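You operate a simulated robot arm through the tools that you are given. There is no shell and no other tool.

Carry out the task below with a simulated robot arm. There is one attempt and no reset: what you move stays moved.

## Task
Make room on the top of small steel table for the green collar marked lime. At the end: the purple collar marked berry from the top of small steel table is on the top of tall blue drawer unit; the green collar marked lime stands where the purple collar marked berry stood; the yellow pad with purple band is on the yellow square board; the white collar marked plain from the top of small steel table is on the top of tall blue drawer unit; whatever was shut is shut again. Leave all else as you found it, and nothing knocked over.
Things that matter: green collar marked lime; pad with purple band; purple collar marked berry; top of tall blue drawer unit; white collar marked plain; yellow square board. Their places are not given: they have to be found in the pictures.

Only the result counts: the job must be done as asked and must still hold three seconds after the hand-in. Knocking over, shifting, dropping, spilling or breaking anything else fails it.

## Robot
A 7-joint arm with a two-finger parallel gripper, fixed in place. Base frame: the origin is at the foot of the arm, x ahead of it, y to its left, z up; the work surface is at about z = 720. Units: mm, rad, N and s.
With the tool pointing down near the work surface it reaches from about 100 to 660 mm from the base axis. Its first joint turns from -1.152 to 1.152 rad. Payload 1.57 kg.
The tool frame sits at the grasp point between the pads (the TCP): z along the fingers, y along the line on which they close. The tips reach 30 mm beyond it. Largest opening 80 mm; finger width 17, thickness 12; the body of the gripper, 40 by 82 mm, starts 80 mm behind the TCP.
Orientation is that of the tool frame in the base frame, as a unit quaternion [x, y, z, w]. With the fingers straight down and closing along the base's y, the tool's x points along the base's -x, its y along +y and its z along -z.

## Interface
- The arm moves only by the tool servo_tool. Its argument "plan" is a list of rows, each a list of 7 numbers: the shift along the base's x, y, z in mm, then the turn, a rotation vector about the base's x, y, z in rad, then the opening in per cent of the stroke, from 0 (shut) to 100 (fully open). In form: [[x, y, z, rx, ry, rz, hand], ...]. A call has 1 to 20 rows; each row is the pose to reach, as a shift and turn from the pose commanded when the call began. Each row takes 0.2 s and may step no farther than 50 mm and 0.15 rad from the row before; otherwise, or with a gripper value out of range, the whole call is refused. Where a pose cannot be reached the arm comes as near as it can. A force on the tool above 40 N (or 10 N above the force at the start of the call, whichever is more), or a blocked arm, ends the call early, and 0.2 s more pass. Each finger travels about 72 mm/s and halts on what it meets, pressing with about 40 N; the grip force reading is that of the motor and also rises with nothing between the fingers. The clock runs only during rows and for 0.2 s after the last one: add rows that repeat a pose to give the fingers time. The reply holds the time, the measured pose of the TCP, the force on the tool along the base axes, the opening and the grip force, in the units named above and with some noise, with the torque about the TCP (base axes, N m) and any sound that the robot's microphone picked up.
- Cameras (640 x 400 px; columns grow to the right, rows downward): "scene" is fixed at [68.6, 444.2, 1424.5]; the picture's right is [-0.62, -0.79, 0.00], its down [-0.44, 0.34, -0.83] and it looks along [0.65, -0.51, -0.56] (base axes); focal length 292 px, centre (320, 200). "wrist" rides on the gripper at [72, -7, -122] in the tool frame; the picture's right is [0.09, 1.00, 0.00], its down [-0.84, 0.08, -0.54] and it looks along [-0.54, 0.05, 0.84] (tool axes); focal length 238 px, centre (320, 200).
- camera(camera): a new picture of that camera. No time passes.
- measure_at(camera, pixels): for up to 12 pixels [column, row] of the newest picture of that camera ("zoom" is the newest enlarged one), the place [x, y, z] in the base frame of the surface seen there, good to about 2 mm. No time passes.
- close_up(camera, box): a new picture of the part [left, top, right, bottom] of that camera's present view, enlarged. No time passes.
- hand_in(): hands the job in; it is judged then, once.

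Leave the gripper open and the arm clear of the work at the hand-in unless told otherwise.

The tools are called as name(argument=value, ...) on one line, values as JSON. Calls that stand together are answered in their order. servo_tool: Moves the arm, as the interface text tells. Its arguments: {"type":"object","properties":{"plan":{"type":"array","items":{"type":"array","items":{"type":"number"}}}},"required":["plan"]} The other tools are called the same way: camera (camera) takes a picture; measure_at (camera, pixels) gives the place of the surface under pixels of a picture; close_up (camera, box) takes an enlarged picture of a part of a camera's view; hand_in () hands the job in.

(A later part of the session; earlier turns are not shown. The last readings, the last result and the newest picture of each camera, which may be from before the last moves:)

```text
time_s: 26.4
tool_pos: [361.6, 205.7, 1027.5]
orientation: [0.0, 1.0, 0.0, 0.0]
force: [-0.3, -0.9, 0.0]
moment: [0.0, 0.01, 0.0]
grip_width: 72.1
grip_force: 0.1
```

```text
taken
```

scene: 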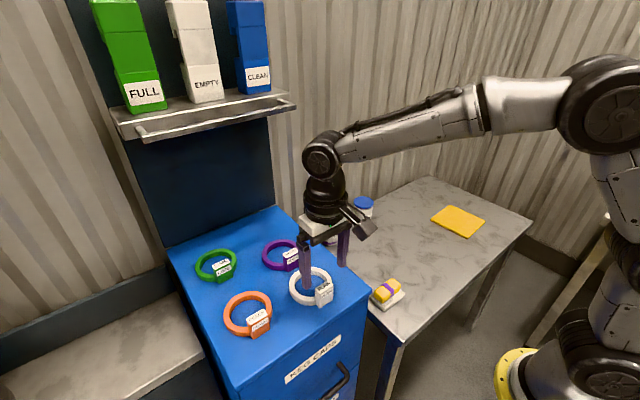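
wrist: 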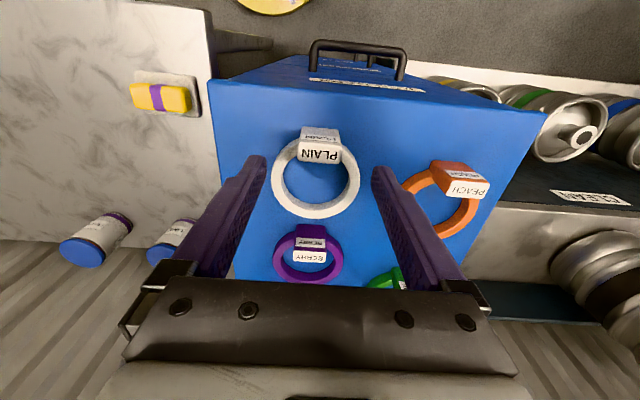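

Both table collars are now on the drawer top, with peach and lime untouched. For lime, I move to about (470,338,1040) in front of it and lean the tool back 0.349 rad about y, so the wrist stays in front of the rail. Then I'll look again.

servo_tool(plan=[[0, 0, 20, 0, 0, 0, 100], [27, 33, 14, 0, -0.087, 0, 100], [54, 66, 13, 0, -0.174, 0, 100], [81, 100, 12, 0, -0.262, 0, 100], [108, 133, 12, 0, -0.349, 0, 100], [108, 133, 12, 0, -0.349, 0, 100]])

camera(camera="wrist")

camera(camera="scene")

```text
time_s: 27.8
tool_pos: [471.1, 336.8, 1038.7]
orientation: [0.001, 0.985, 0.0, 0.175]
force: [0.2, 0.5, -0.5]
moment: [0.02, 0.01, -0.01]
grip_width: 79.7
grip_force: 0.0
```

```text
taken
```

wrist: 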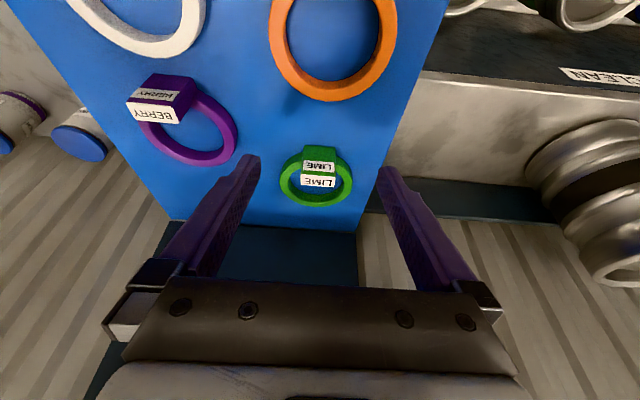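

```text
taken
```

scene: 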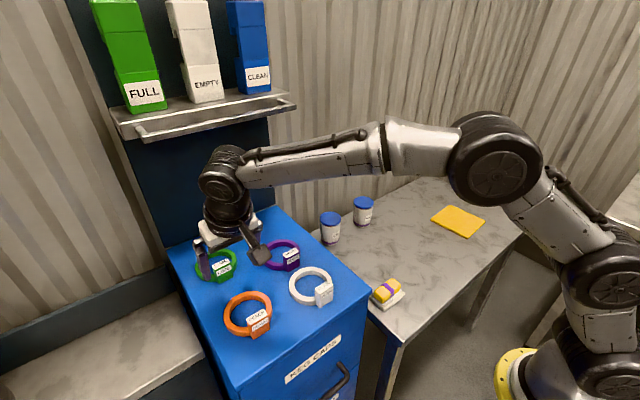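

The tilt worked and lime is visible at about (316,180) in the wrist view. I'll zoom in to measure the tag.

close_up(camera="wrist", box=[268, 140, 364, 210])

measure_at(camera="wrist", pixels=[[318, 181], [303, 181], [333, 182], [318, 176], [318, 187], [318, 167], [305, 153], [334, 154], [318, 153], [285, 180], [350, 180], [316, 203]])

```text
5.71 times, centred on (316, 175) of wrist
```

zoom: 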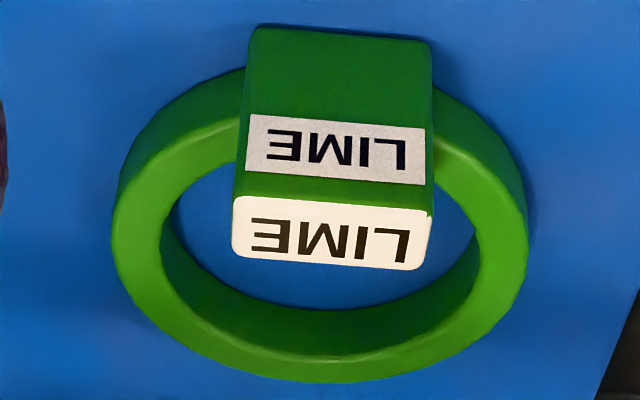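

```text
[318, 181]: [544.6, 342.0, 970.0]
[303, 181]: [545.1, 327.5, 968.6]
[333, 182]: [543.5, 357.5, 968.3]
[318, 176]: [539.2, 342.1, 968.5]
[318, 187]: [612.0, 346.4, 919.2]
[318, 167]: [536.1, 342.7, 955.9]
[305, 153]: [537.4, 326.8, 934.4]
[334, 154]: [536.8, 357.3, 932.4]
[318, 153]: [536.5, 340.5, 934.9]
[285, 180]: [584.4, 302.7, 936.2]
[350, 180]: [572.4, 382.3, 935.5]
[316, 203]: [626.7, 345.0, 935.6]
```

I'll measure the tag's corners from this zoom picture.

measure_at(camera="zoom", pixels=[[242, 202], [424, 217], [410, 264], [240, 250], [330, 232], [333, 212], [326, 256], [238, 225], [420, 240], [130, 220], [505, 220], [325, 370]])

```text
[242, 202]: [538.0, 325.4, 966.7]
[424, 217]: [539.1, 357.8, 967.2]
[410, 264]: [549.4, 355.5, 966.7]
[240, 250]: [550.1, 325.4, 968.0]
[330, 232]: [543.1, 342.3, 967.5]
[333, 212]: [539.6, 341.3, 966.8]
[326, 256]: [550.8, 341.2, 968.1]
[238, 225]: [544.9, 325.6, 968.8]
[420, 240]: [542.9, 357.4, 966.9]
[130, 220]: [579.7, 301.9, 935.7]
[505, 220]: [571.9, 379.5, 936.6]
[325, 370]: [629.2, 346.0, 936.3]
```

Lime tag: centre ≈(544.3,341.4), turned ≈0°. With the tool tilted, I aim the TCP at (538.1,341.4) so the finger axis crosses the tag's middle. I move over it and come down to z≈1000 first.

servo_tool(plan=[[34, 1.7, 0, 0, 0, 0, 100], [68.1, 3.4, 0, 0, 0, 0, 100], [68.1, 3.4, -20, 0, 0, 0, 100], [68.1, 3.4, -40, 0, 0, 0, 100], [68.1, 3.4, -40, 0, 0, 0, 100]])

camera(camera="wrist")

camera(camera="scene")

```text
time_s: 29.0
tool_pos: [537.5, 342.8, 1000.8]
orientation: [0.001, 0.985, 0.0, 0.174]
force: [-0.5, 0.0, 0.1]
moment: [0.0, -0.01, -0.02]
grip_width: 80.0
grip_force: 0.1
```

```text
taken
```

wrist: 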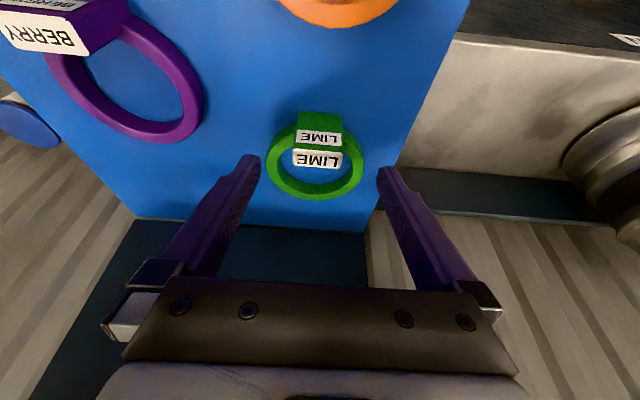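

```text
taken
```

scene: 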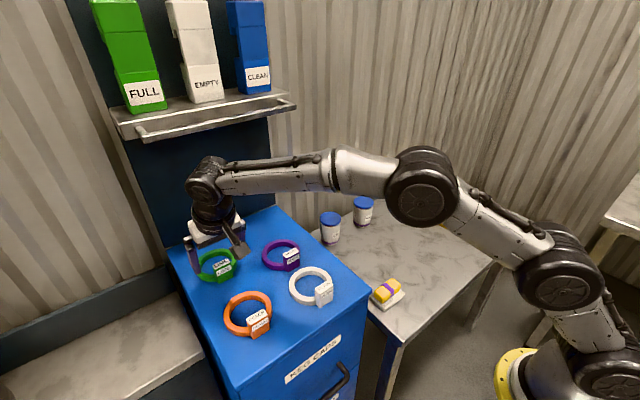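

I'm above the lime tag with the wrist well in front of the rail. I'll recheck the tag position from here.

close_up(camera="wrist", box=[256, 100, 376, 210])

measure_at(camera="wrist", pixels=[[317, 159], [296, 152], [340, 155], [339, 166], [296, 164], [318, 151], [316, 166], [280, 165], [356, 165], [315, 192]])

```text
3.64 times, centred on (316, 155) of wrist
```

zoom: 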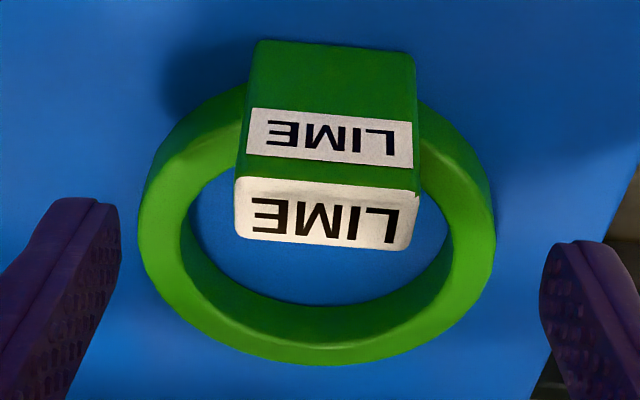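

```text
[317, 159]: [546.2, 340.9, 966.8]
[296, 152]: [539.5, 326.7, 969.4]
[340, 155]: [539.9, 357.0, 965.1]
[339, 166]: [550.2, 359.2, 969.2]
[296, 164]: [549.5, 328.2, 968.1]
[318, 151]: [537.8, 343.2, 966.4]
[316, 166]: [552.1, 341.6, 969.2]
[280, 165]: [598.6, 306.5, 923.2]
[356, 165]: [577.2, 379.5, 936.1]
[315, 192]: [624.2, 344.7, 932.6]
```

Consistent: tag centre ≈(545,342). I descend to z≈969 with the fingers straddling the tag, then check.

servo_tool(plan=[[0.6, 0.4, -12, 0, 0, 0, 100], [0.6, 0.4, -24, 0, 0, 0, 100], [0.6, 0.4, -30.5, 0, 0, 0, 100], [0.6, 0.4, -30.5, 0, 0, 0, 100]])

close_up(camera="scene", box=[170, 200, 270, 300])

camera(camera="wrist")

```text
time_s: 30.0
tool_pos: [538.2, 342.1, 968.5]
orientation: [0.0, 0.985, -0.001, 0.174]
force: [-0.7, -0.5, 1.5]
moment: [-0.01, -0.05, -0.01]
grip_width: 79.9
grip_force: 0.0
```

```text
4.00 times, centred on (220, 250) of scene
```

zoom: 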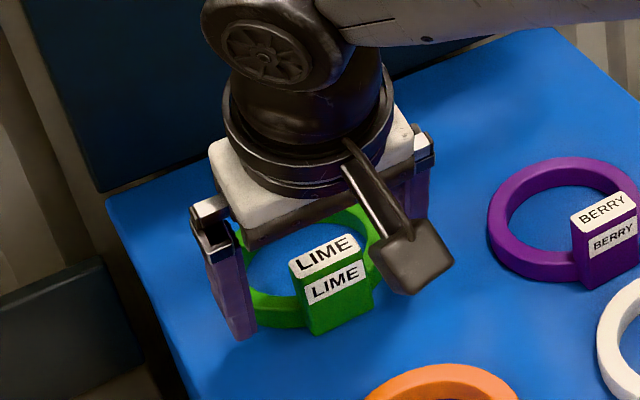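

```text
taken
```

wrist: 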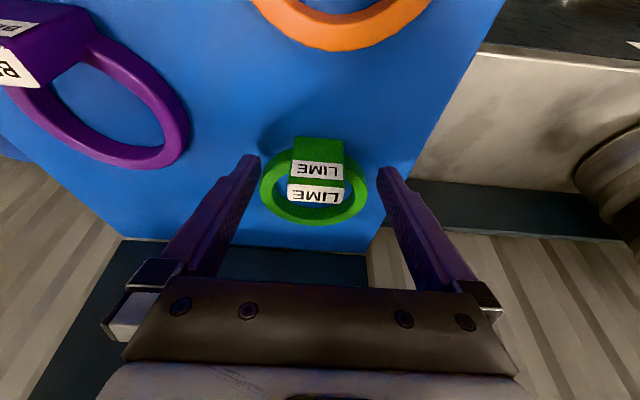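

The fingers are on both sides of the lime tag and clear of the ring. I close, then lift slowly by 30 mm.

servo_tool(plan=[[0, 0, 0, 0, 0, 0, 0], [0, 0, 0, 0, 0, 0, 0], [0, 0, 0, 0, 0, 0, 0], [0, 0, 0, 0, 0, 0, 0], [0, 0, 0, 0, 0, 0, 0]])

close_up(camera="scene", box=[170, 200, 270, 300])

close_up(camera="wrist", box=[256, 110, 376, 230])

```text
time_s: 31.2
tool_pos: [537.7, 341.8, 969.7]
orientation: [0.0, 0.985, 0.0, 0.173]
force: [0.4, 1.1, 0.2]
moment: [-0.1, 0.03, -0.04]
grip_width: 35.0
grip_force: 39.8
```

```text
4.00 times, centred on (220, 250) of scene
```

zoom: 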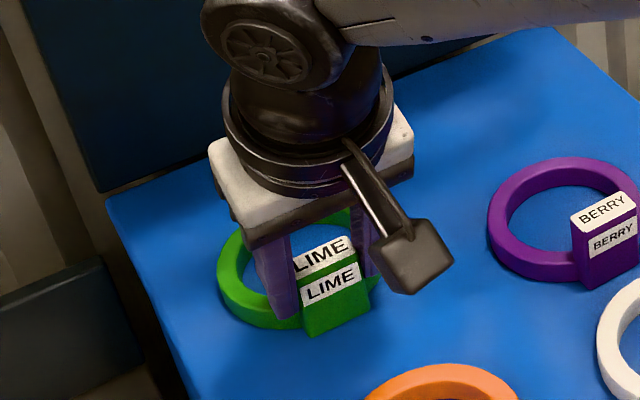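

```text
3.33 times, centred on (316, 170) of wrist
```

zoom: 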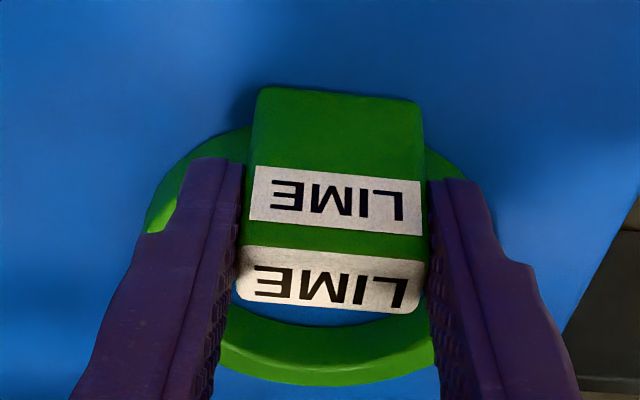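

Gripped at 35.0 mm. Before lifting, I'll measure the tag relative to the hand so it can be set down precisely.

measure_at(camera="zoom", pixels=[[246, 252], [420, 266], [410, 308], [242, 295], [332, 280], [335, 256], [328, 302], [340, 150], [345, 95]])

servo_tool(plan=[[0, 0, 4, 0, 0, 0, 0], [-2, 0, 12, 0, 0, 0, 0], [-6, 0, 22, 0, 0, 0, 0], [-10, 0, 32, 0, 0, 0, 0], [-10, 0, 32, 0, 0, 0, 0]])

close_up(camera="scene", box=[170, 200, 270, 300])

close_up(camera="wrist", box=[256, 110, 376, 230])

```text
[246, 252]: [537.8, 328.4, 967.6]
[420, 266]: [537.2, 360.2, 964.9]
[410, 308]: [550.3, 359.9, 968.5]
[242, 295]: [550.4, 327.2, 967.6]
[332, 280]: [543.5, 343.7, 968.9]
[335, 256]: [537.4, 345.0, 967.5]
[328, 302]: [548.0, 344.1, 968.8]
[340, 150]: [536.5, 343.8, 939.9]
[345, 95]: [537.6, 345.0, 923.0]
```

```text
time_s: 32.4
tool_pos: [529.0, 341.2, 1000.3]
orientation: [0.001, 0.985, -0.001, 0.174]
force: [0.3, -0.2, -0.6]
moment: [-0.01, 0.02, 0.03]
grip_width: 35.2
grip_force: 39.7
```

```text
4.00 times, centred on (220, 250) of scene
```

zoom: 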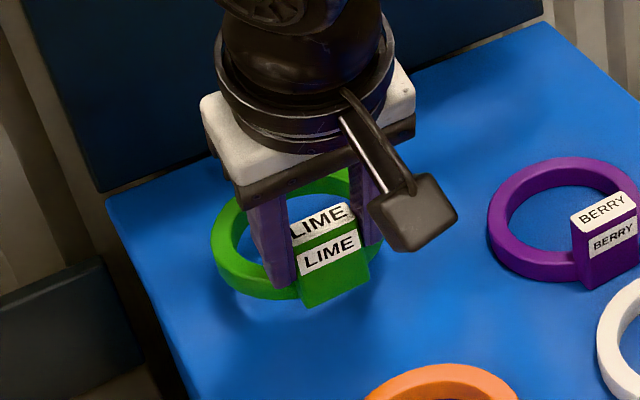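

```text
3.33 times, centred on (316, 170) of wrist
```

zoom: 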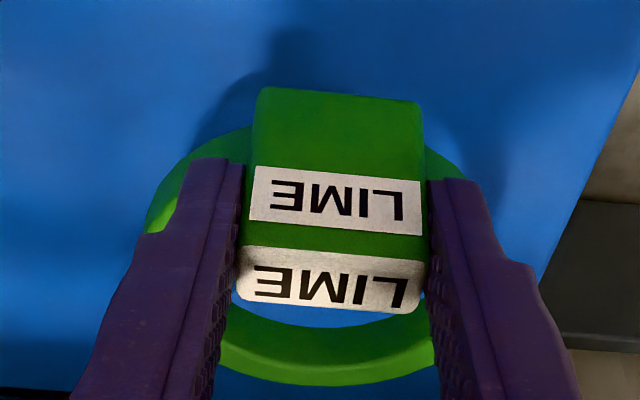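

Lime is lifted level and held firmly. I carry it back and up to z≈1060, then across to above berry's former spot, turning -0.175 rad on the way.

servo_tool(plan=[[-20, 0, 20, 0, 0, 0, 0], [-40, 0, 40, 0, 0, 0, 0], [-58.7, 0, 58.5, 0, 0, 0, 0], [-66.6, -44.4, 58.5, 0, 0, -0.0125, 0], [-74.4, -88.8, 58.5, 0, 0, -0.025, 0], [-82.3, -133.3, 58.5, 0, 0, -0.0375, 0], [-90.2, -177.7, 58.5, 0, 0, -0.05, 0], [-98, -222.1, 58.5, 0, 0, -0.0625, 0], [-105.9, -266.5, 58.5, 0, 0, -0.075, 0], [-113.8, -311, 58.5, 0, 0, -0.0875, 0], [-121.6, -355.4, 58.5, 0, 0, -0.1, 0], [-129.5, -399.8, 58.5, 0, 0, -0.1125, 0], [-137.3, -444.2, 58.5, 0, 0, -0.125, 0], [-145.2, -488.6, 58.5, 0, 0, -0.1375, 0], [-153.1, -533.1, 58.5, 0, 0, -0.15, 0], [-160.9, -577.5, 58.5, 0, 0, -0.1625, 0], [-168.8, -621.9, 58.5, 0, 0, -0.175, 0], [-168.8, -621.9, 58.5, 0, 0, -0.175, 0]])

camera(camera="scene")

camera(camera="wrist")

```text
time_s: 36.2
tool_pos: [360.8, -282.9, 1060.6]
orientation: [0.086, 0.981, -0.015, 0.173]
force: [0.6, 0.9, -1.3]
moment: [0.03, -0.01, -0.01]
grip_width: 35.3
grip_force: 39.8
```

```text
taken
```

scene: 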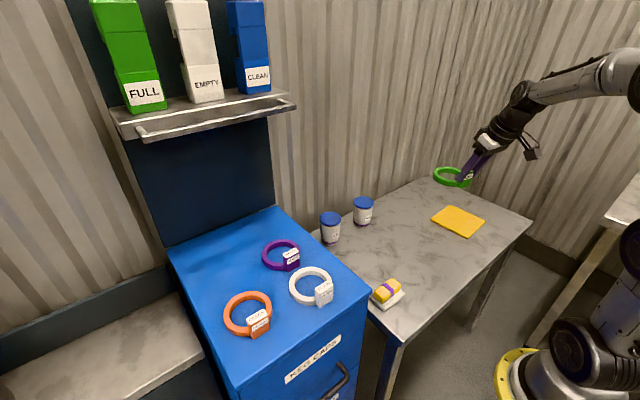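

```text
taken
```

wrist: 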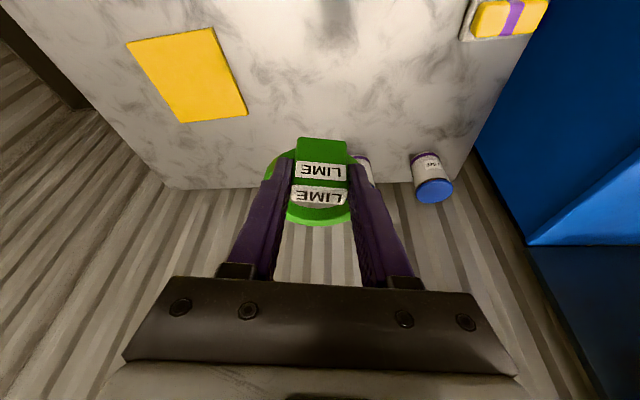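

Lime is above the spot. I descend to z≈778 (collar bottom about 8 mm above the table) and check alignment.

servo_tool(plan=[[0, 0, -45, 0, 0, 0, 0], [0, 0, -90, 0, 0, 0, 0], [0, 0, -135, 0, 0, 0, 0], [0, 0, -180, 0, 0, 0, 0], [0, 0, -220, 0, 0, 0, 0], [0, 0, -255, 0, 0, 0, 0], [0, 0, -275, 0, 0, 0, 0], [0, 0, -282, 0, 0, 0, 0], [0, 0, -282, 0, 0, 0, 0]])

close_up(camera="wrist", box=[256, 110, 376, 230])

measure_at(camera="zoom", pixels=[[246, 252], [420, 266], [410, 308], [242, 295], [332, 280], [335, 256], [328, 302], [340, 150], [345, 95], [330, 370], [160, 210], [445, 160]])

close_up(camera="scene", box=[395, 180, 495, 280])

```text
time_s: 38.2
tool_pos: [359.7, -280.9, 778.2]
orientation: [0.086, 0.981, -0.015, 0.173]
force: [-0.5, 0.1, -0.7]
moment: [0.02, 0.06, 0.03]
grip_width: 35.2
grip_force: 39.7
```

```text
3.33 times, centred on (316, 170) of wrist
```

zoom: 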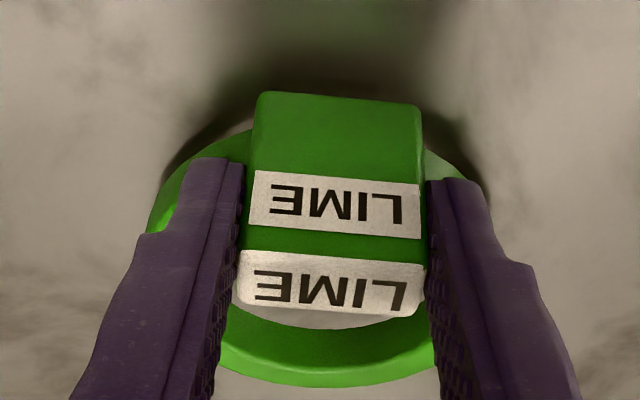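

```text
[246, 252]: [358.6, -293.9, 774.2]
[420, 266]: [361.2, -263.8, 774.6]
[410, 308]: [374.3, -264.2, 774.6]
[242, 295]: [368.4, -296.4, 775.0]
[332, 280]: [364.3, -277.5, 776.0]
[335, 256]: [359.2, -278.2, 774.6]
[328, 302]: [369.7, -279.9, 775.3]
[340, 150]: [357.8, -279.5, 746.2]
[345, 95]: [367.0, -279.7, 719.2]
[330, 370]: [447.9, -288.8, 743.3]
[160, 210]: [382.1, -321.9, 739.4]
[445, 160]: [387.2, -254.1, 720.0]
```

```text
4.00 times, centred on (445, 230) of scene
```

zoom: 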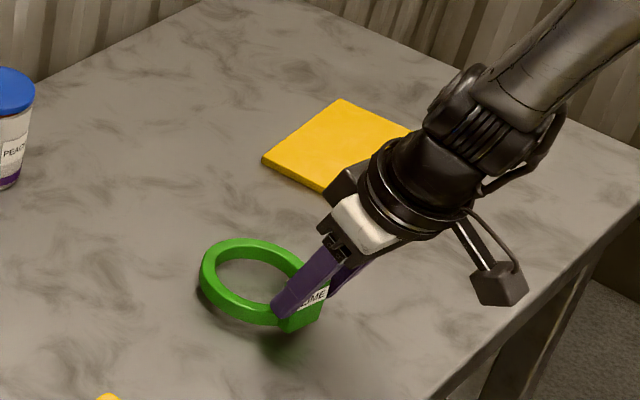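

Lime's tag centre is ≈(365.6,-279.6), against berry's original ≈(366,-280.7). I shift -0.9 mm in y and lower the last 8 mm gently.

servo_tool(plan=[[0.2, -0.9, -3, 0, 0, 0, 0], [0.2, -0.9, -5.5, 0, 0, 0, 0], [0.2, -0.9, -6.5, 0, 0, 0, 0], [0.2, -0.9, -7.5, 0, 0, 0, 0], [0.2, -0.9, -8.2, 0, 0, 0, 0], [0.2, -0.9, -8.2, 0, 0, 0, 0]])

close_up(camera="scene", box=[395, 180, 495, 280])

```text
time_s: 39.6
tool_pos: [360.6, -282.2, 770.3]
orientation: [0.086, 0.981, -0.014, 0.173]
force: [0.1, 0.0, -1.0]
moment: [-0.01, -0.01, 0.04]
grip_width: 35.0
grip_force: 39.6
```

```text
4.00 times, centred on (445, 230) of scene
```

zoom: 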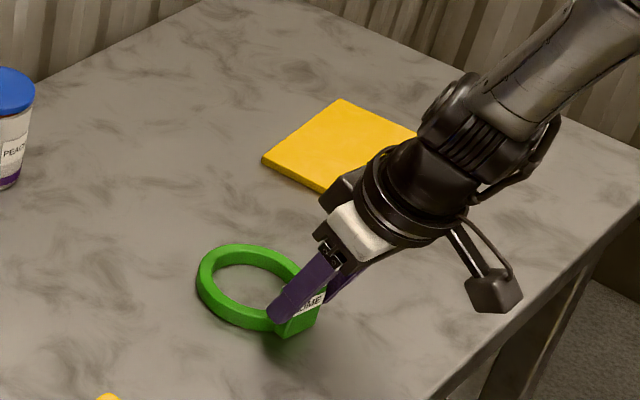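

No contact yet (force ≈ -1 N, just the weight). I continue creeping down in sub-millimetre steps.

servo_tool(plan=[[0, 0, -0.6, 0, 0, 0, 0], [0, 0, -1.2, 0, 0, 0, 0], [0, 0, -1.2, 0, 0, 0, 0]])

```text
time_s: 40.4
tool_pos: [361.6, -280.4, 768.9]
orientation: [0.086, 0.981, -0.016, 0.174]
force: [-2.5, 0.4, 8.1]
moment: [0.08, 0.06, -0.01]
grip_width: 34.7
grip_force: 40.2
```

Contact at 8 N: the collar is on the table. I ease off slightly, open, and retreat back and up along the tilted tool.

servo_tool(plan=[[0, 0, 0.5, 0, 0, 0, 0], [0, 0, 0.5, 0, 0, 0, 50], [0, 0, 0.5, 0, 0, 0, 75], [0, 0, 0.5, 0, 0, 0, 95], [0, 0, 0.5, 0, 0, 0, 95], [-2, 0.3, 8, 0, 0, 0, 95], [-8, 1.4, 28, 0, 0, 0, 95], [-20, 3, 60, 0, 0, 0, 95], [-20, 3, 100, 0, 0, 0, 95], [-20, 3, 100, 0, 0, 0, 95]])

camera(camera="wrist")

camera(camera="scene")

```text
time_s: 42.6
tool_pos: [340.2, -279.0, 870.7]
orientation: [0.087, 0.981, -0.015, 0.173]
force: [0.2, 0.3, -0.1]
moment: [0.0, -0.02, 0.04]
grip_width: 75.9
grip_force: 0.0
```

```text
taken
```

wrist: 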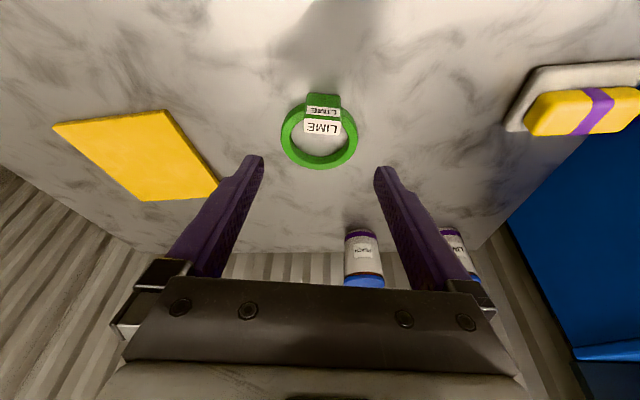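

```text
taken
```

scene: 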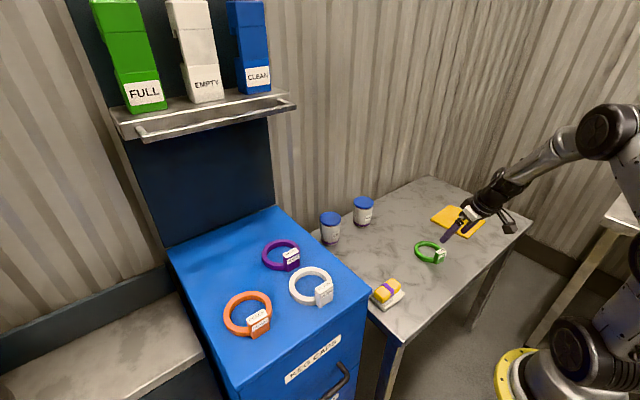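

Lime is down. I'll compare its pose with berry's original using the same scene close-up box and pixel checks.

close_up(camera="scene", box=[400, 225, 470, 275])

measure_at(camera="zoom", pixels=[[179, 190], [240, 142], [330, 160], [370, 190], [195, 235], [250, 272], [305, 275], [375, 215], [345, 228], [410, 205], [385, 265], [260, 220]])

```text
8.00 times, centred on (435, 250) of scene
```

zoom: 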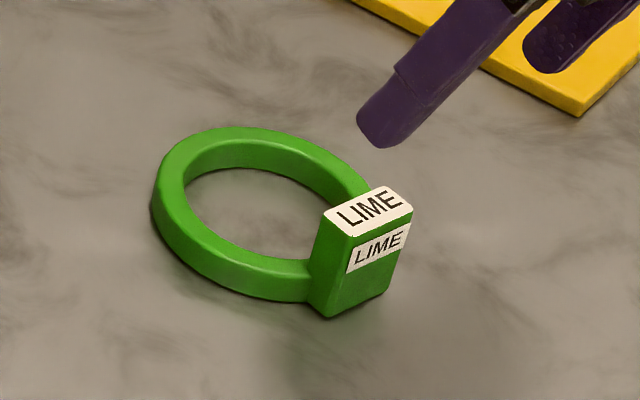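

```text
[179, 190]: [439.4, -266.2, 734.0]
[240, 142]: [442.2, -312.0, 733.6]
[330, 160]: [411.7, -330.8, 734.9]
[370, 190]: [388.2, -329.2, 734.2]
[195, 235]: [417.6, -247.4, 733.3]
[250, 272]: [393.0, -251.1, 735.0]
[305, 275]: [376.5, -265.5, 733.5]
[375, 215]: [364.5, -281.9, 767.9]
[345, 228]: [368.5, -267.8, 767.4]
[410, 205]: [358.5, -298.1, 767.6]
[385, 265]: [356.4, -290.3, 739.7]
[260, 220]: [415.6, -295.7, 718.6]
```

The two pictures nearly coincide. Lime sits about 8 zoom pixels left of and 4 above berry's old outline, which is around 3–4 mm. I'll cross-check with the wrist camera.

close_up(camera="wrist", box=[274, 85, 364, 175])

```text
4.44 times, centred on (319, 130) of wrist
```

zoom: 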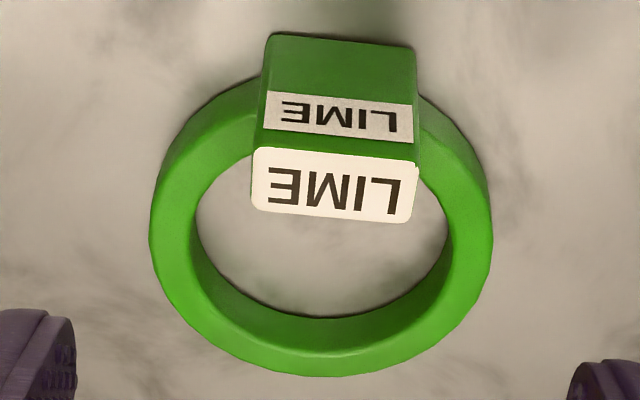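

measure_at(camera="zoom", pixels=[[258, 152], [415, 168], [406, 216], [256, 204], [335, 185], [336, 160], [332, 212], [170, 240], [475, 230], [320, 362], [250, 180], [414, 195]])

```text
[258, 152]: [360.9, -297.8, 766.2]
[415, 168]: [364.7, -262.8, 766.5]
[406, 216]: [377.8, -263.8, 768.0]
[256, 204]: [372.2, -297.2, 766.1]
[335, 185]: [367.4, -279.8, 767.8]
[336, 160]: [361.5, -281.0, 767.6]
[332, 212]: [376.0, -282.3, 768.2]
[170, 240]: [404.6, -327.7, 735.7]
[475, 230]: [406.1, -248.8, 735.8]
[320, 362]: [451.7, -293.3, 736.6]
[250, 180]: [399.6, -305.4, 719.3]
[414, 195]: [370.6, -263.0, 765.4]
```

The wrist view agrees: lime's tag centre is ≈(369,-280.4) against berry's ≈(366,-280.5), about 3 mm off and at the same turn. That is close to the measuring accuracy, so I leave it.

Next is the pad. First I raise the tool and undo the tilt (turn vector [0.0607, 0.3437, 0]).

servo_tool(plan=[[0, 0, 20, 0.0202, 0.1146, 0, 95], [0, 0, 40, 0.0405, 0.2291, 0, 95], [0, 0, 60, 0.0607, 0.3437, 0, 95], [0, 0, 80, 0.0607, 0.3437, 0, 95], [0, 0, 80, 0.0607, 0.3437, 0, 95]])

```text
time_s: 43.8
tool_pos: [340.4, -279.1, 948.6]
orientation: [0.087, 0.996, 0.0, 0.0]
force: [0.4, 0.1, -0.4]
moment: [0.0, 0.04, -0.02]
grip_width: 76.0
grip_force: 0.0
```

The tool is upright again. Now I move to above the pad at (379.5,-39) and turn to yaw -90° (-1.396 rad), so the fingers close along x across the pad's 34 mm width.

servo_tool(plan=[[3.9, 23.9, 0, 0, 0, -0.14, 100], [7.9, 47.8, 0, 0, 0, -0.279, 100], [11.8, 71.7, 0, 0, 0, -0.419, 100], [15.8, 95.6, 0, 0, 0, -0.558, 100], [19.7, 119.5, 0, 0, 0, -0.698, 100], [23.6, 143.4, 0, 0, 0, -0.838, 100], [27.6, 167.3, 0, 0, 0, -0.977, 100], [31.5, 191.2, 0, 0, 0, -1.117, 100], [35.5, 215.1, 0, 0, 0, -1.256, 100], [39.4, 239, 0, 0, 0, -1.396, 100], [39.4, 239, 0, 0, 0, -1.396, 100]])

camera(camera="wrist")

camera(camera="scene")

```text
time_s: 46.2
tool_pos: [380.3, -38.0, 949.1]
orientation: [0.708, 0.706, 0.0, 0.001]
force: [0.4, -0.3, 0.1]
moment: [-0.01, 0.0, 0.0]
grip_width: 80.1
grip_force: 0.1
```

```text
taken
```

wrist: 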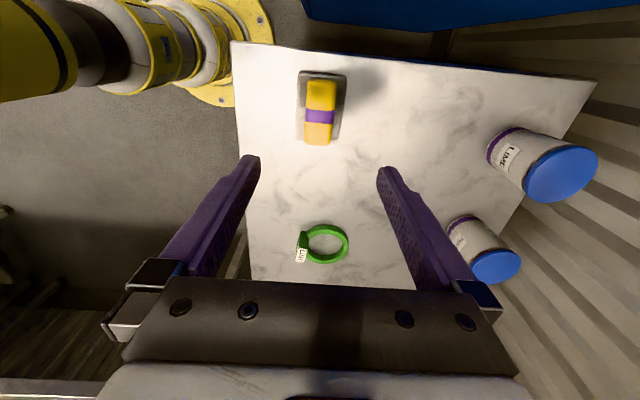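

```text
taken
```

scene: 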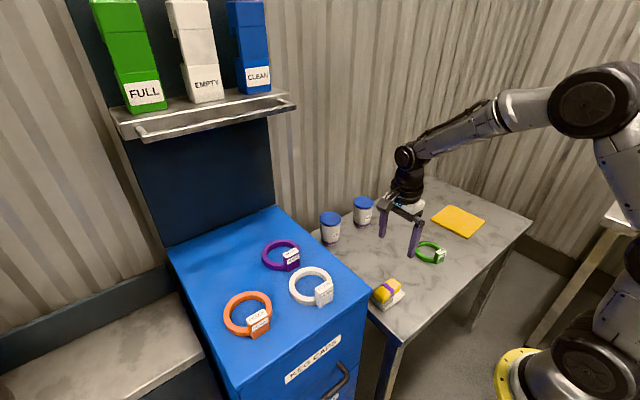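

The pad shows at about (319,112) between the fingers' line. I'll zoom in and measure it from here.

close_up(camera="wrist", box=[272, 60, 368, 156])

measure_at(camera="wrist", pixels=[[320, 115], [321, 82], [318, 143], [307, 95], [333, 97], [306, 135], [332, 135], [320, 100], [300, 100], [340, 130], [320, 74], [300, 139]])

```text
4.17 times, centred on (320, 108) of wrist
```

zoom: 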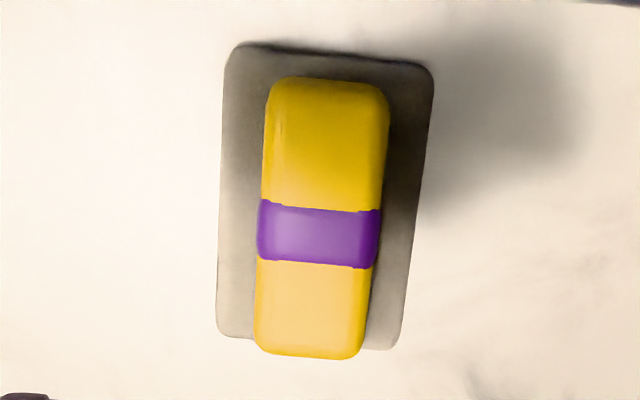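

```text
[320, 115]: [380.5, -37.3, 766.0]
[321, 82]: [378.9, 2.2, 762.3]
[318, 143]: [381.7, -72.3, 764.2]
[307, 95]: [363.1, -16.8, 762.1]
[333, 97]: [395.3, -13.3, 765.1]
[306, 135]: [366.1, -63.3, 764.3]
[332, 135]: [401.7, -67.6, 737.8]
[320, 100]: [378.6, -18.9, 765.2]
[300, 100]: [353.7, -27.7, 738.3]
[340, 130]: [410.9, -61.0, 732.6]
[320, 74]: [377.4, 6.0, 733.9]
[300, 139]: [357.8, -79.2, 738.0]
```

I'll measure the pad's long edges to get its exact turn.

measure_at(camera="zoom", pixels=[[272, 120], [382, 125], [268, 160], [378, 165], [264, 235], [372, 240], [262, 290], [366, 290], [262, 330], [358, 335], [325, 85], [310, 350]])

```text
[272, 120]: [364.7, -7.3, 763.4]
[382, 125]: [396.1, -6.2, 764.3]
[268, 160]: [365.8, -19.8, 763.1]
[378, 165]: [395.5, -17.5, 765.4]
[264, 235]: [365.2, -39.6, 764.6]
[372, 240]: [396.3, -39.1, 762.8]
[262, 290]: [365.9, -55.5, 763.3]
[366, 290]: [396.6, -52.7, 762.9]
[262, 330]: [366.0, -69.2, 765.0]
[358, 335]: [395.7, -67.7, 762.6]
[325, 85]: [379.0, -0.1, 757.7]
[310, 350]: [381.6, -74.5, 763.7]
```

The pad is square to the fingers: centre ≈(380.7,-38), width ≈33–35 mm. I descend to TCP z≈772, which keeps the tips about 5 mm above the rest.

servo_tool(plan=[[1, 1, -44, 0, 0, 0, 100], [1, 1, -88, 0, 0, 0, 100], [1, 1, -130, 0, 0, 0, 100], [1, 1, -160, 0, 0, 0, 100], [1, 1, -176.6, 0, 0, 0, 100], [1, 1, -176.6, 0, 0, 0, 100]])

camera(camera="wrist")

close_up(camera="scene", box=[340, 210, 450, 320])

```text
time_s: 47.6
tool_pos: [380.1, -38.4, 772.9]
orientation: [0.707, 0.707, 0.0, -0.001]
force: [0.3, -0.6, 0.1]
moment: [0.02, 0.0, -0.01]
grip_width: 80.0
grip_force: 0.0
```

```text
taken
```

wrist: 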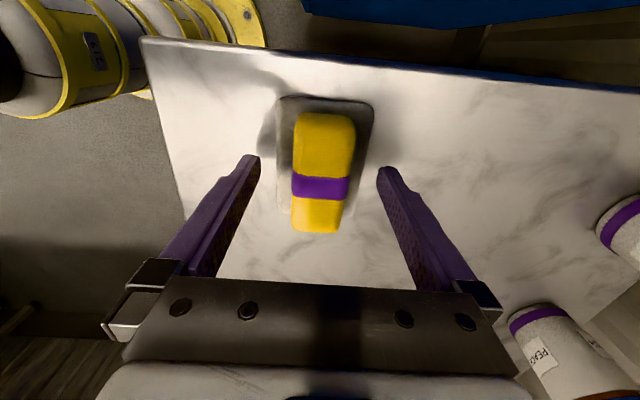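

```text
3.64 times, centred on (395, 265) of scene
```

zoom: 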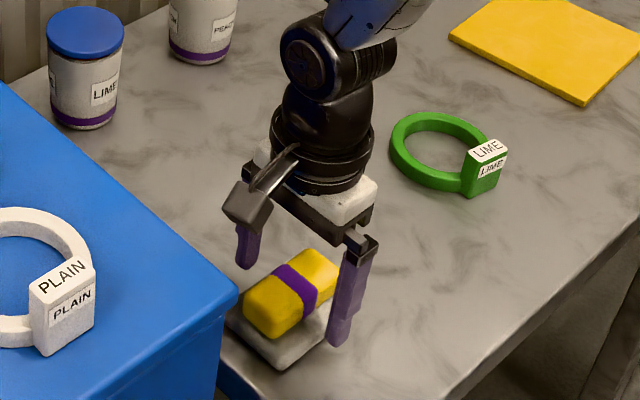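

The fingers straddle the pad. I go down 1.5 mm more, close, and check.

servo_tool(plan=[[0, 0, -1.5, 0, 0, 0, 100], [0, 0, -1.5, 0, 0, 0, 0], [0, 0, -1.5, 0, 0, 0, 0], [0, 0, -1.5, 0, 0, 0, 0], [0, 0, -1.5, 0, 0, 0, 0], [0, 0, -1.5, 0, 0, 0, 0]])

camera(camera="wrist")

```text
time_s: 49.0
tool_pos: [378.6, -38.2, 769.7]
orientation: [0.707, 0.708, 0.001, -0.001]
force: [-0.1, -0.3, 0.4]
moment: [0.02, 0.0, 0.0]
grip_width: 34.9
grip_force: 40.0
```

```text
taken
```

wrist: 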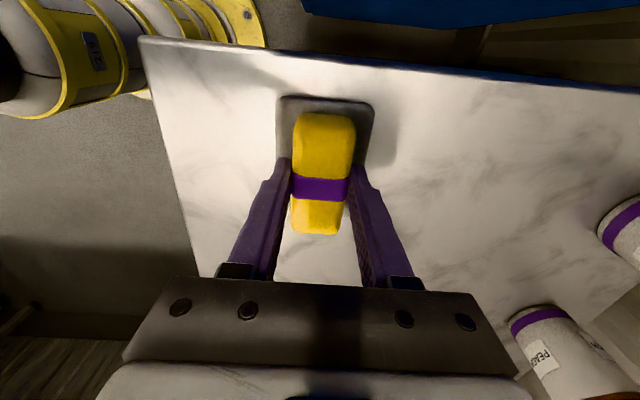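

The pad is gripped at 34.9 mm. I lift slowly by 40 mm and check that the rest stays on the table.

servo_tool(plan=[[0, 0, 4, 0, 0, 0, 0], [0, 0, 12, 0, 0, 0, 0], [0, 0, 25, 0, 0, 0, 0], [0, 0, 40, 0, 0, 0, 0], [0, 0, 40, 0, 0, 0, 0]])

camera(camera="wrist")

close_up(camera="scene", box=[340, 210, 450, 320])

```text
time_s: 50.2
tool_pos: [380.2, -39.6, 810.7]
orientation: [0.707, 0.707, 0.001, 0.0]
force: [0.4, 0.0, -1.1]
moment: [0.03, -0.02, -0.01]
grip_width: 34.9
grip_force: 39.9
```

```text
taken
```

wrist: 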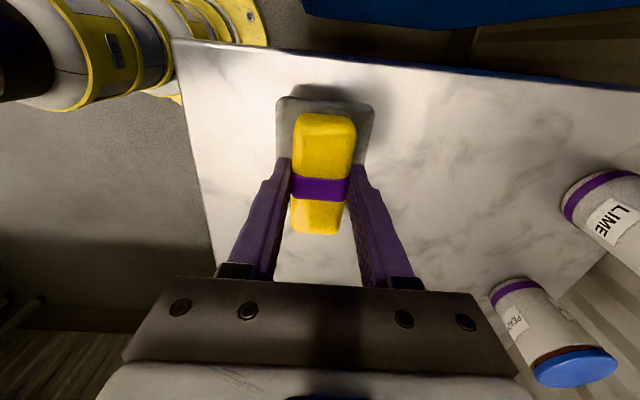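

```text
3.64 times, centred on (395, 265) of scene
```

zoom: 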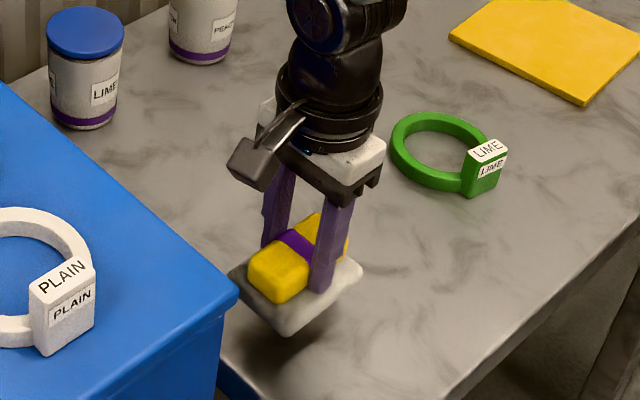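

In the close-up, the grey rest seems to have come up with the pad (there is a shadow below it). I'll verify with measurements before going on.

close_up(camera="scene", box=[352, 255, 422, 315])

measure_at(camera="wrist", pixels=[[282, 110], [282, 140], [367, 110], [365, 140], [325, 105], [320, 150], [320, 190], [318, 225], [260, 120], [390, 120]])

```text
6.67 times, centred on (387, 285) of scene
```

zoom: 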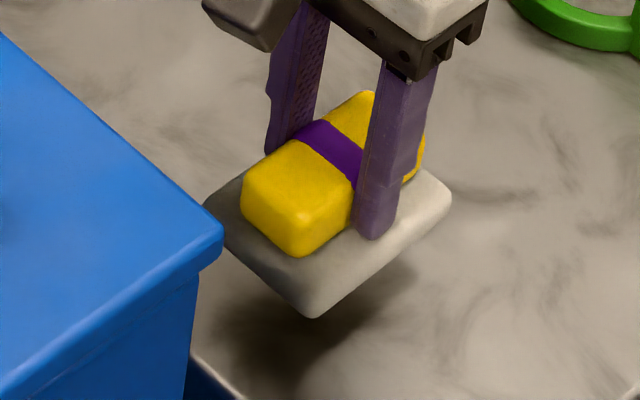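

```text
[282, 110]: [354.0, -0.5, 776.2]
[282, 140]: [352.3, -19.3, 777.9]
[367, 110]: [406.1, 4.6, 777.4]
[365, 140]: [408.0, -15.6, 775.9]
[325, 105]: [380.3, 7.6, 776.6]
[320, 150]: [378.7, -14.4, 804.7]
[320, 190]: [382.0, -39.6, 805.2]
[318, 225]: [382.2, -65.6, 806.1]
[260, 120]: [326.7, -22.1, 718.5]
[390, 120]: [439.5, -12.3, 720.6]
```

The grey base rose by the same 40 mm (777 against 737) and stayed exactly centred under the yellow block. The fingertips never touched it, so the pad is one piece: grey base, yellow body, purple band. I'll carry it as a whole. Its bottom is about 51.5 mm below the TCP and its footprint is about 60×93 mm. Now I'll measure the board precisely in the scene view.

close_up(camera="scene", box=[420, 195, 500, 245])

```text
8.00 times, centred on (460, 220) of scene
```

zoom: 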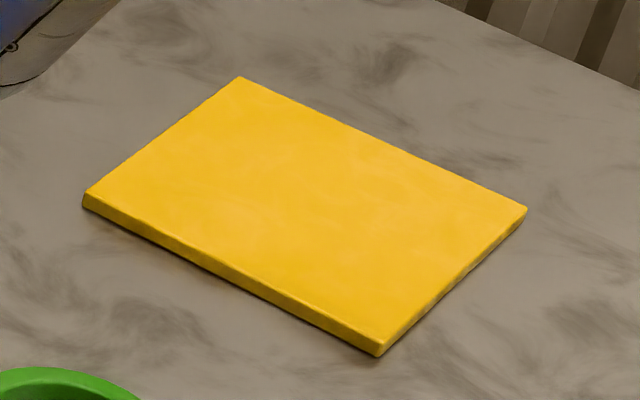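

measure_at(camera="zoom", pixels=[[90, 194], [240, 80], [523, 209], [380, 340], [160, 140], [235, 268], [380, 145], [455, 275], [300, 210], [200, 200], [350, 290], [85, 203]])

```text
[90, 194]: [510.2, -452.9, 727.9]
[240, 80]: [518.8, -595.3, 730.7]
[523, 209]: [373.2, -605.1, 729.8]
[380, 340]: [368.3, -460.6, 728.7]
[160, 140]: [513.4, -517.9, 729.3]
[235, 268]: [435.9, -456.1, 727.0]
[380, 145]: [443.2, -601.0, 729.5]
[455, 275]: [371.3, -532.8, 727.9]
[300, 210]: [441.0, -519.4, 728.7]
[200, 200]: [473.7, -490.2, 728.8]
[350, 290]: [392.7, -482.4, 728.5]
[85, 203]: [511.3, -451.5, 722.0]
```

Board corners: (510,-453), (519,-595), (373,-605), (368,-461); top z≈728.7. For reach I aim the pad's centre at about (405,-510), where its 60×93 mm base fits fully on the board at 651 mm radius. I raise to z≈900 and carry it over, clear above lime.

servo_tool(plan=[[0, 0, 45, 0, 0, 0, 0], [0, 0, 90, 0, 0, 0, 0], [2.2, -42.9, 90, 0, 0, 0, 0], [4.5, -85.8, 90, 0, 0, 0, 0], [6.7, -128.7, 90, 0, 0, 0, 0], [8.9, -171.6, 90, 0, 0, 0, 0], [11.1, -214.5, 90, 0, 0, 0, 0], [13.4, -257.5, 90, 0, 0, 0, 0], [15.6, -300.4, 90, 0, 0, 0, 0], [17.8, -343.3, 90, 0, 0, 0, 0], [20, -386.2, 90, 0, 0, 0, 0], [22.3, -429.1, 90, 0, 0, 0, 0], [24.5, -472, 90, 0, 0, 0.04, 0], [24.5, -472, 90, 0, 0, 0.04, 0]])

camera(camera="wrist")

camera(camera="scene")

```text
time_s: 53.2
tool_pos: [405.3, -508.8, 898.8]
orientation: [0.693, 0.721, 0.0, 0.0]
force: [0.4, -0.1, -0.5]
moment: [-0.02, 0.0, 0.02]
grip_width: 34.9
grip_force: 40.4
```

```text
taken
```

wrist: 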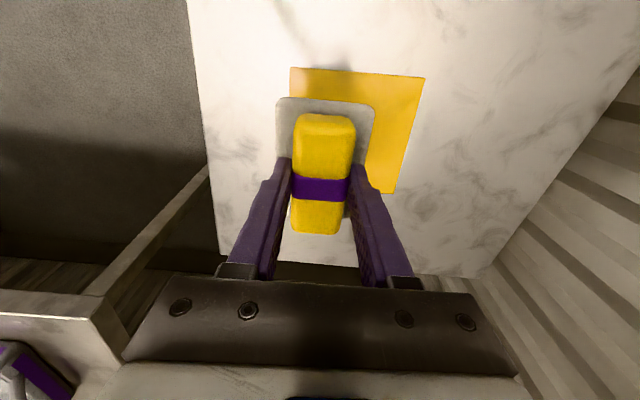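

```text
taken
```

scene: 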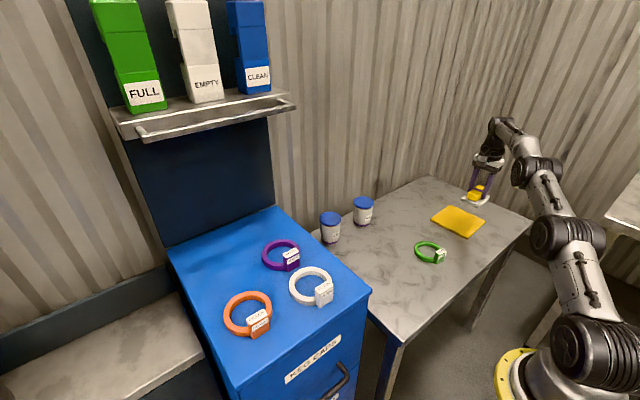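

The pose is reachable. I descend to z≈786 above the board.

servo_tool(plan=[[1, -1, -40, 0, 0, 0, 0], [2, -2, -80, 0, 0, 0, 0], [2, -2, -105, 0, 0, 0, 0], [2, -2, -114, 0, 0, 0, 0], [2, -2, -114, 0, 0, 0, 0]])

camera(camera="wrist")

close_up(camera="scene", box=[420, 150, 520, 250])

```text
time_s: 54.4
tool_pos: [406.6, -510.2, 787.4]
orientation: [0.693, 0.721, 0.0, 0.0]
force: [0.8, 0.0, -0.3]
moment: [-0.04, 0.0, 0.0]
grip_width: 35.0
grip_force: 40.4
```

```text
taken
```

wrist: 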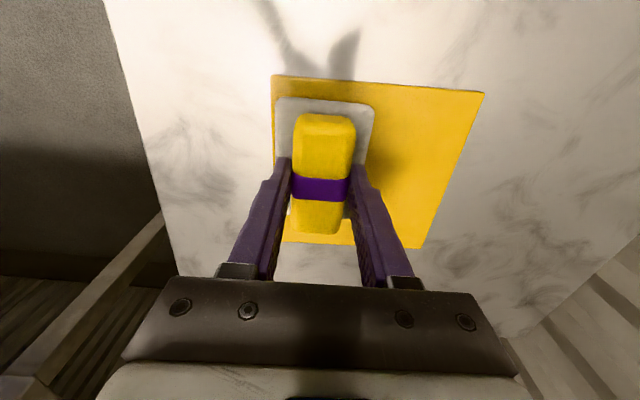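

```text
4.00 times, centred on (470, 200) of scene
```

zoom: 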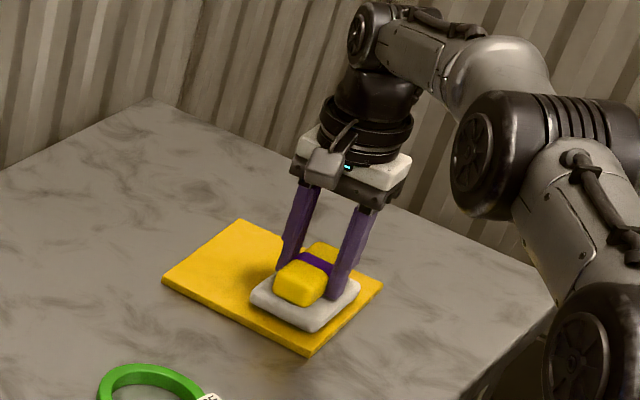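

The base sits close to the board's near-x edge. I'll measure both edges to see the margin.

measure_at(camera="wrist", pixels=[[279, 130], [274, 120], [277, 105], [372, 110], [276, 82], [325, 101], [325, 90], [325, 82], [288, 238], [420, 240], [480, 95], [318, 240]])

```text
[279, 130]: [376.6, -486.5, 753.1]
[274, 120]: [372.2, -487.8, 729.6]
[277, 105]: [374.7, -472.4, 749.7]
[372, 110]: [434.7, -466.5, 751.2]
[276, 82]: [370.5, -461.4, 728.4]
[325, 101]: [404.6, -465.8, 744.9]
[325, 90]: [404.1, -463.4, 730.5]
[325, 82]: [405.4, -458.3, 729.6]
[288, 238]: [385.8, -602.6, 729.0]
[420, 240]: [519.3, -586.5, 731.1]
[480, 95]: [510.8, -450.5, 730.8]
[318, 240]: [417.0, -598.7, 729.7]
```

The base has 5–7 mm margin on both near edges. I shift 4 mm further in x and creep down about 6 mm to contact.

servo_tool(plan=[[4, -1, 0, 0, 0, 0, 0], [4, -1, -3, 0, 0, 0, 0], [4, -1, -4, 0, 0, 0, 0], [4, -1, -5, 0, 0, 0, 0], [4, -1, -5.7, 0, 0, 0, 0], [4, -1, -5.7, 0, 0, 0, 0]])

```text
time_s: 55.8
tool_pos: [412.3, -512.7, 780.4]
orientation: [0.693, 0.721, 0.0, 0.0]
force: [0.2, 0.1, -0.5]
moment: [-0.01, 0.01, -0.02]
grip_width: 34.8
grip_force: 39.6
```

Still no contact. I continue in small steps.

servo_tool(plan=[[0, 0, -0.6, 0, 0, 0, 0], [0, 0, -1.2, 0, 0, 0, 0], [0, 0, -1.2, 0, 0, 0, 0]])

```text
time_s: 56.6
tool_pos: [411.4, -512.5, 781.0]
orientation: [0.692, 0.722, 0.0, 0.001]
force: [-0.4, 1.1, 4.7]
moment: [0.15, 0.11, -0.01]
grip_width: 35.1
grip_force: 39.8
```

There is light contact (4.7 N). I open the fingers and rise straight up.

servo_tool(plan=[[0, 0, 0.3, 0, 0, 0, 50], [0, 0, 0.3, 0, 0, 0, 75], [0, 0, 0.3, 0, 0, 0, 95], [0, 0, 0.3, 0, 0, 0, 95], [0, 0, 10, 0, 0, 0, 95], [0, 0, 35, 0, 0, 0, 95], [0, 0, 75, 0, 0, 0, 95], [0, 0, 115, 0, 0, 0, 95], [0, 0, 115, 0, 0, 0, 95]])

camera(camera="wrist")

camera(camera="scene")

```text
time_s: 58.6
tool_pos: [411.5, -511.6, 894.5]
orientation: [0.693, 0.721, 0.0, 0.0]
force: [-0.7, -0.3, -0.8]
moment: [0.0, 0.0, 0.0]
grip_width: 75.8
grip_force: 0.1
out of reach, approached as far as the arm can: row 8
```

```text
taken
```

wrist: 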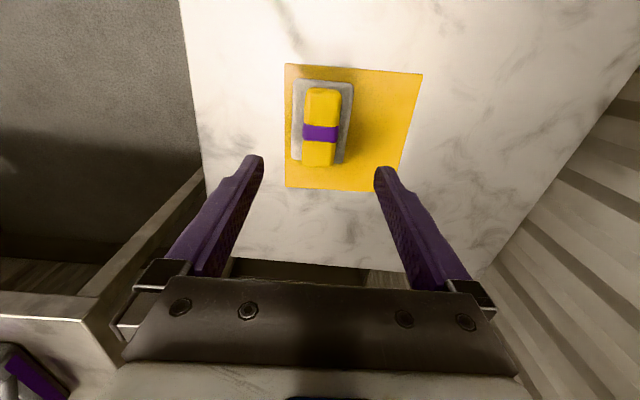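

```text
taken
```

scene: 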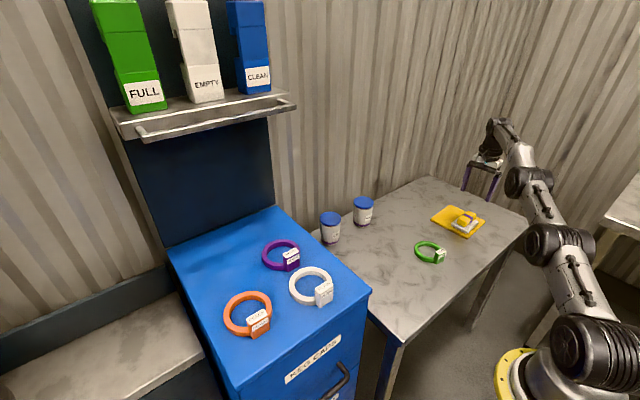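

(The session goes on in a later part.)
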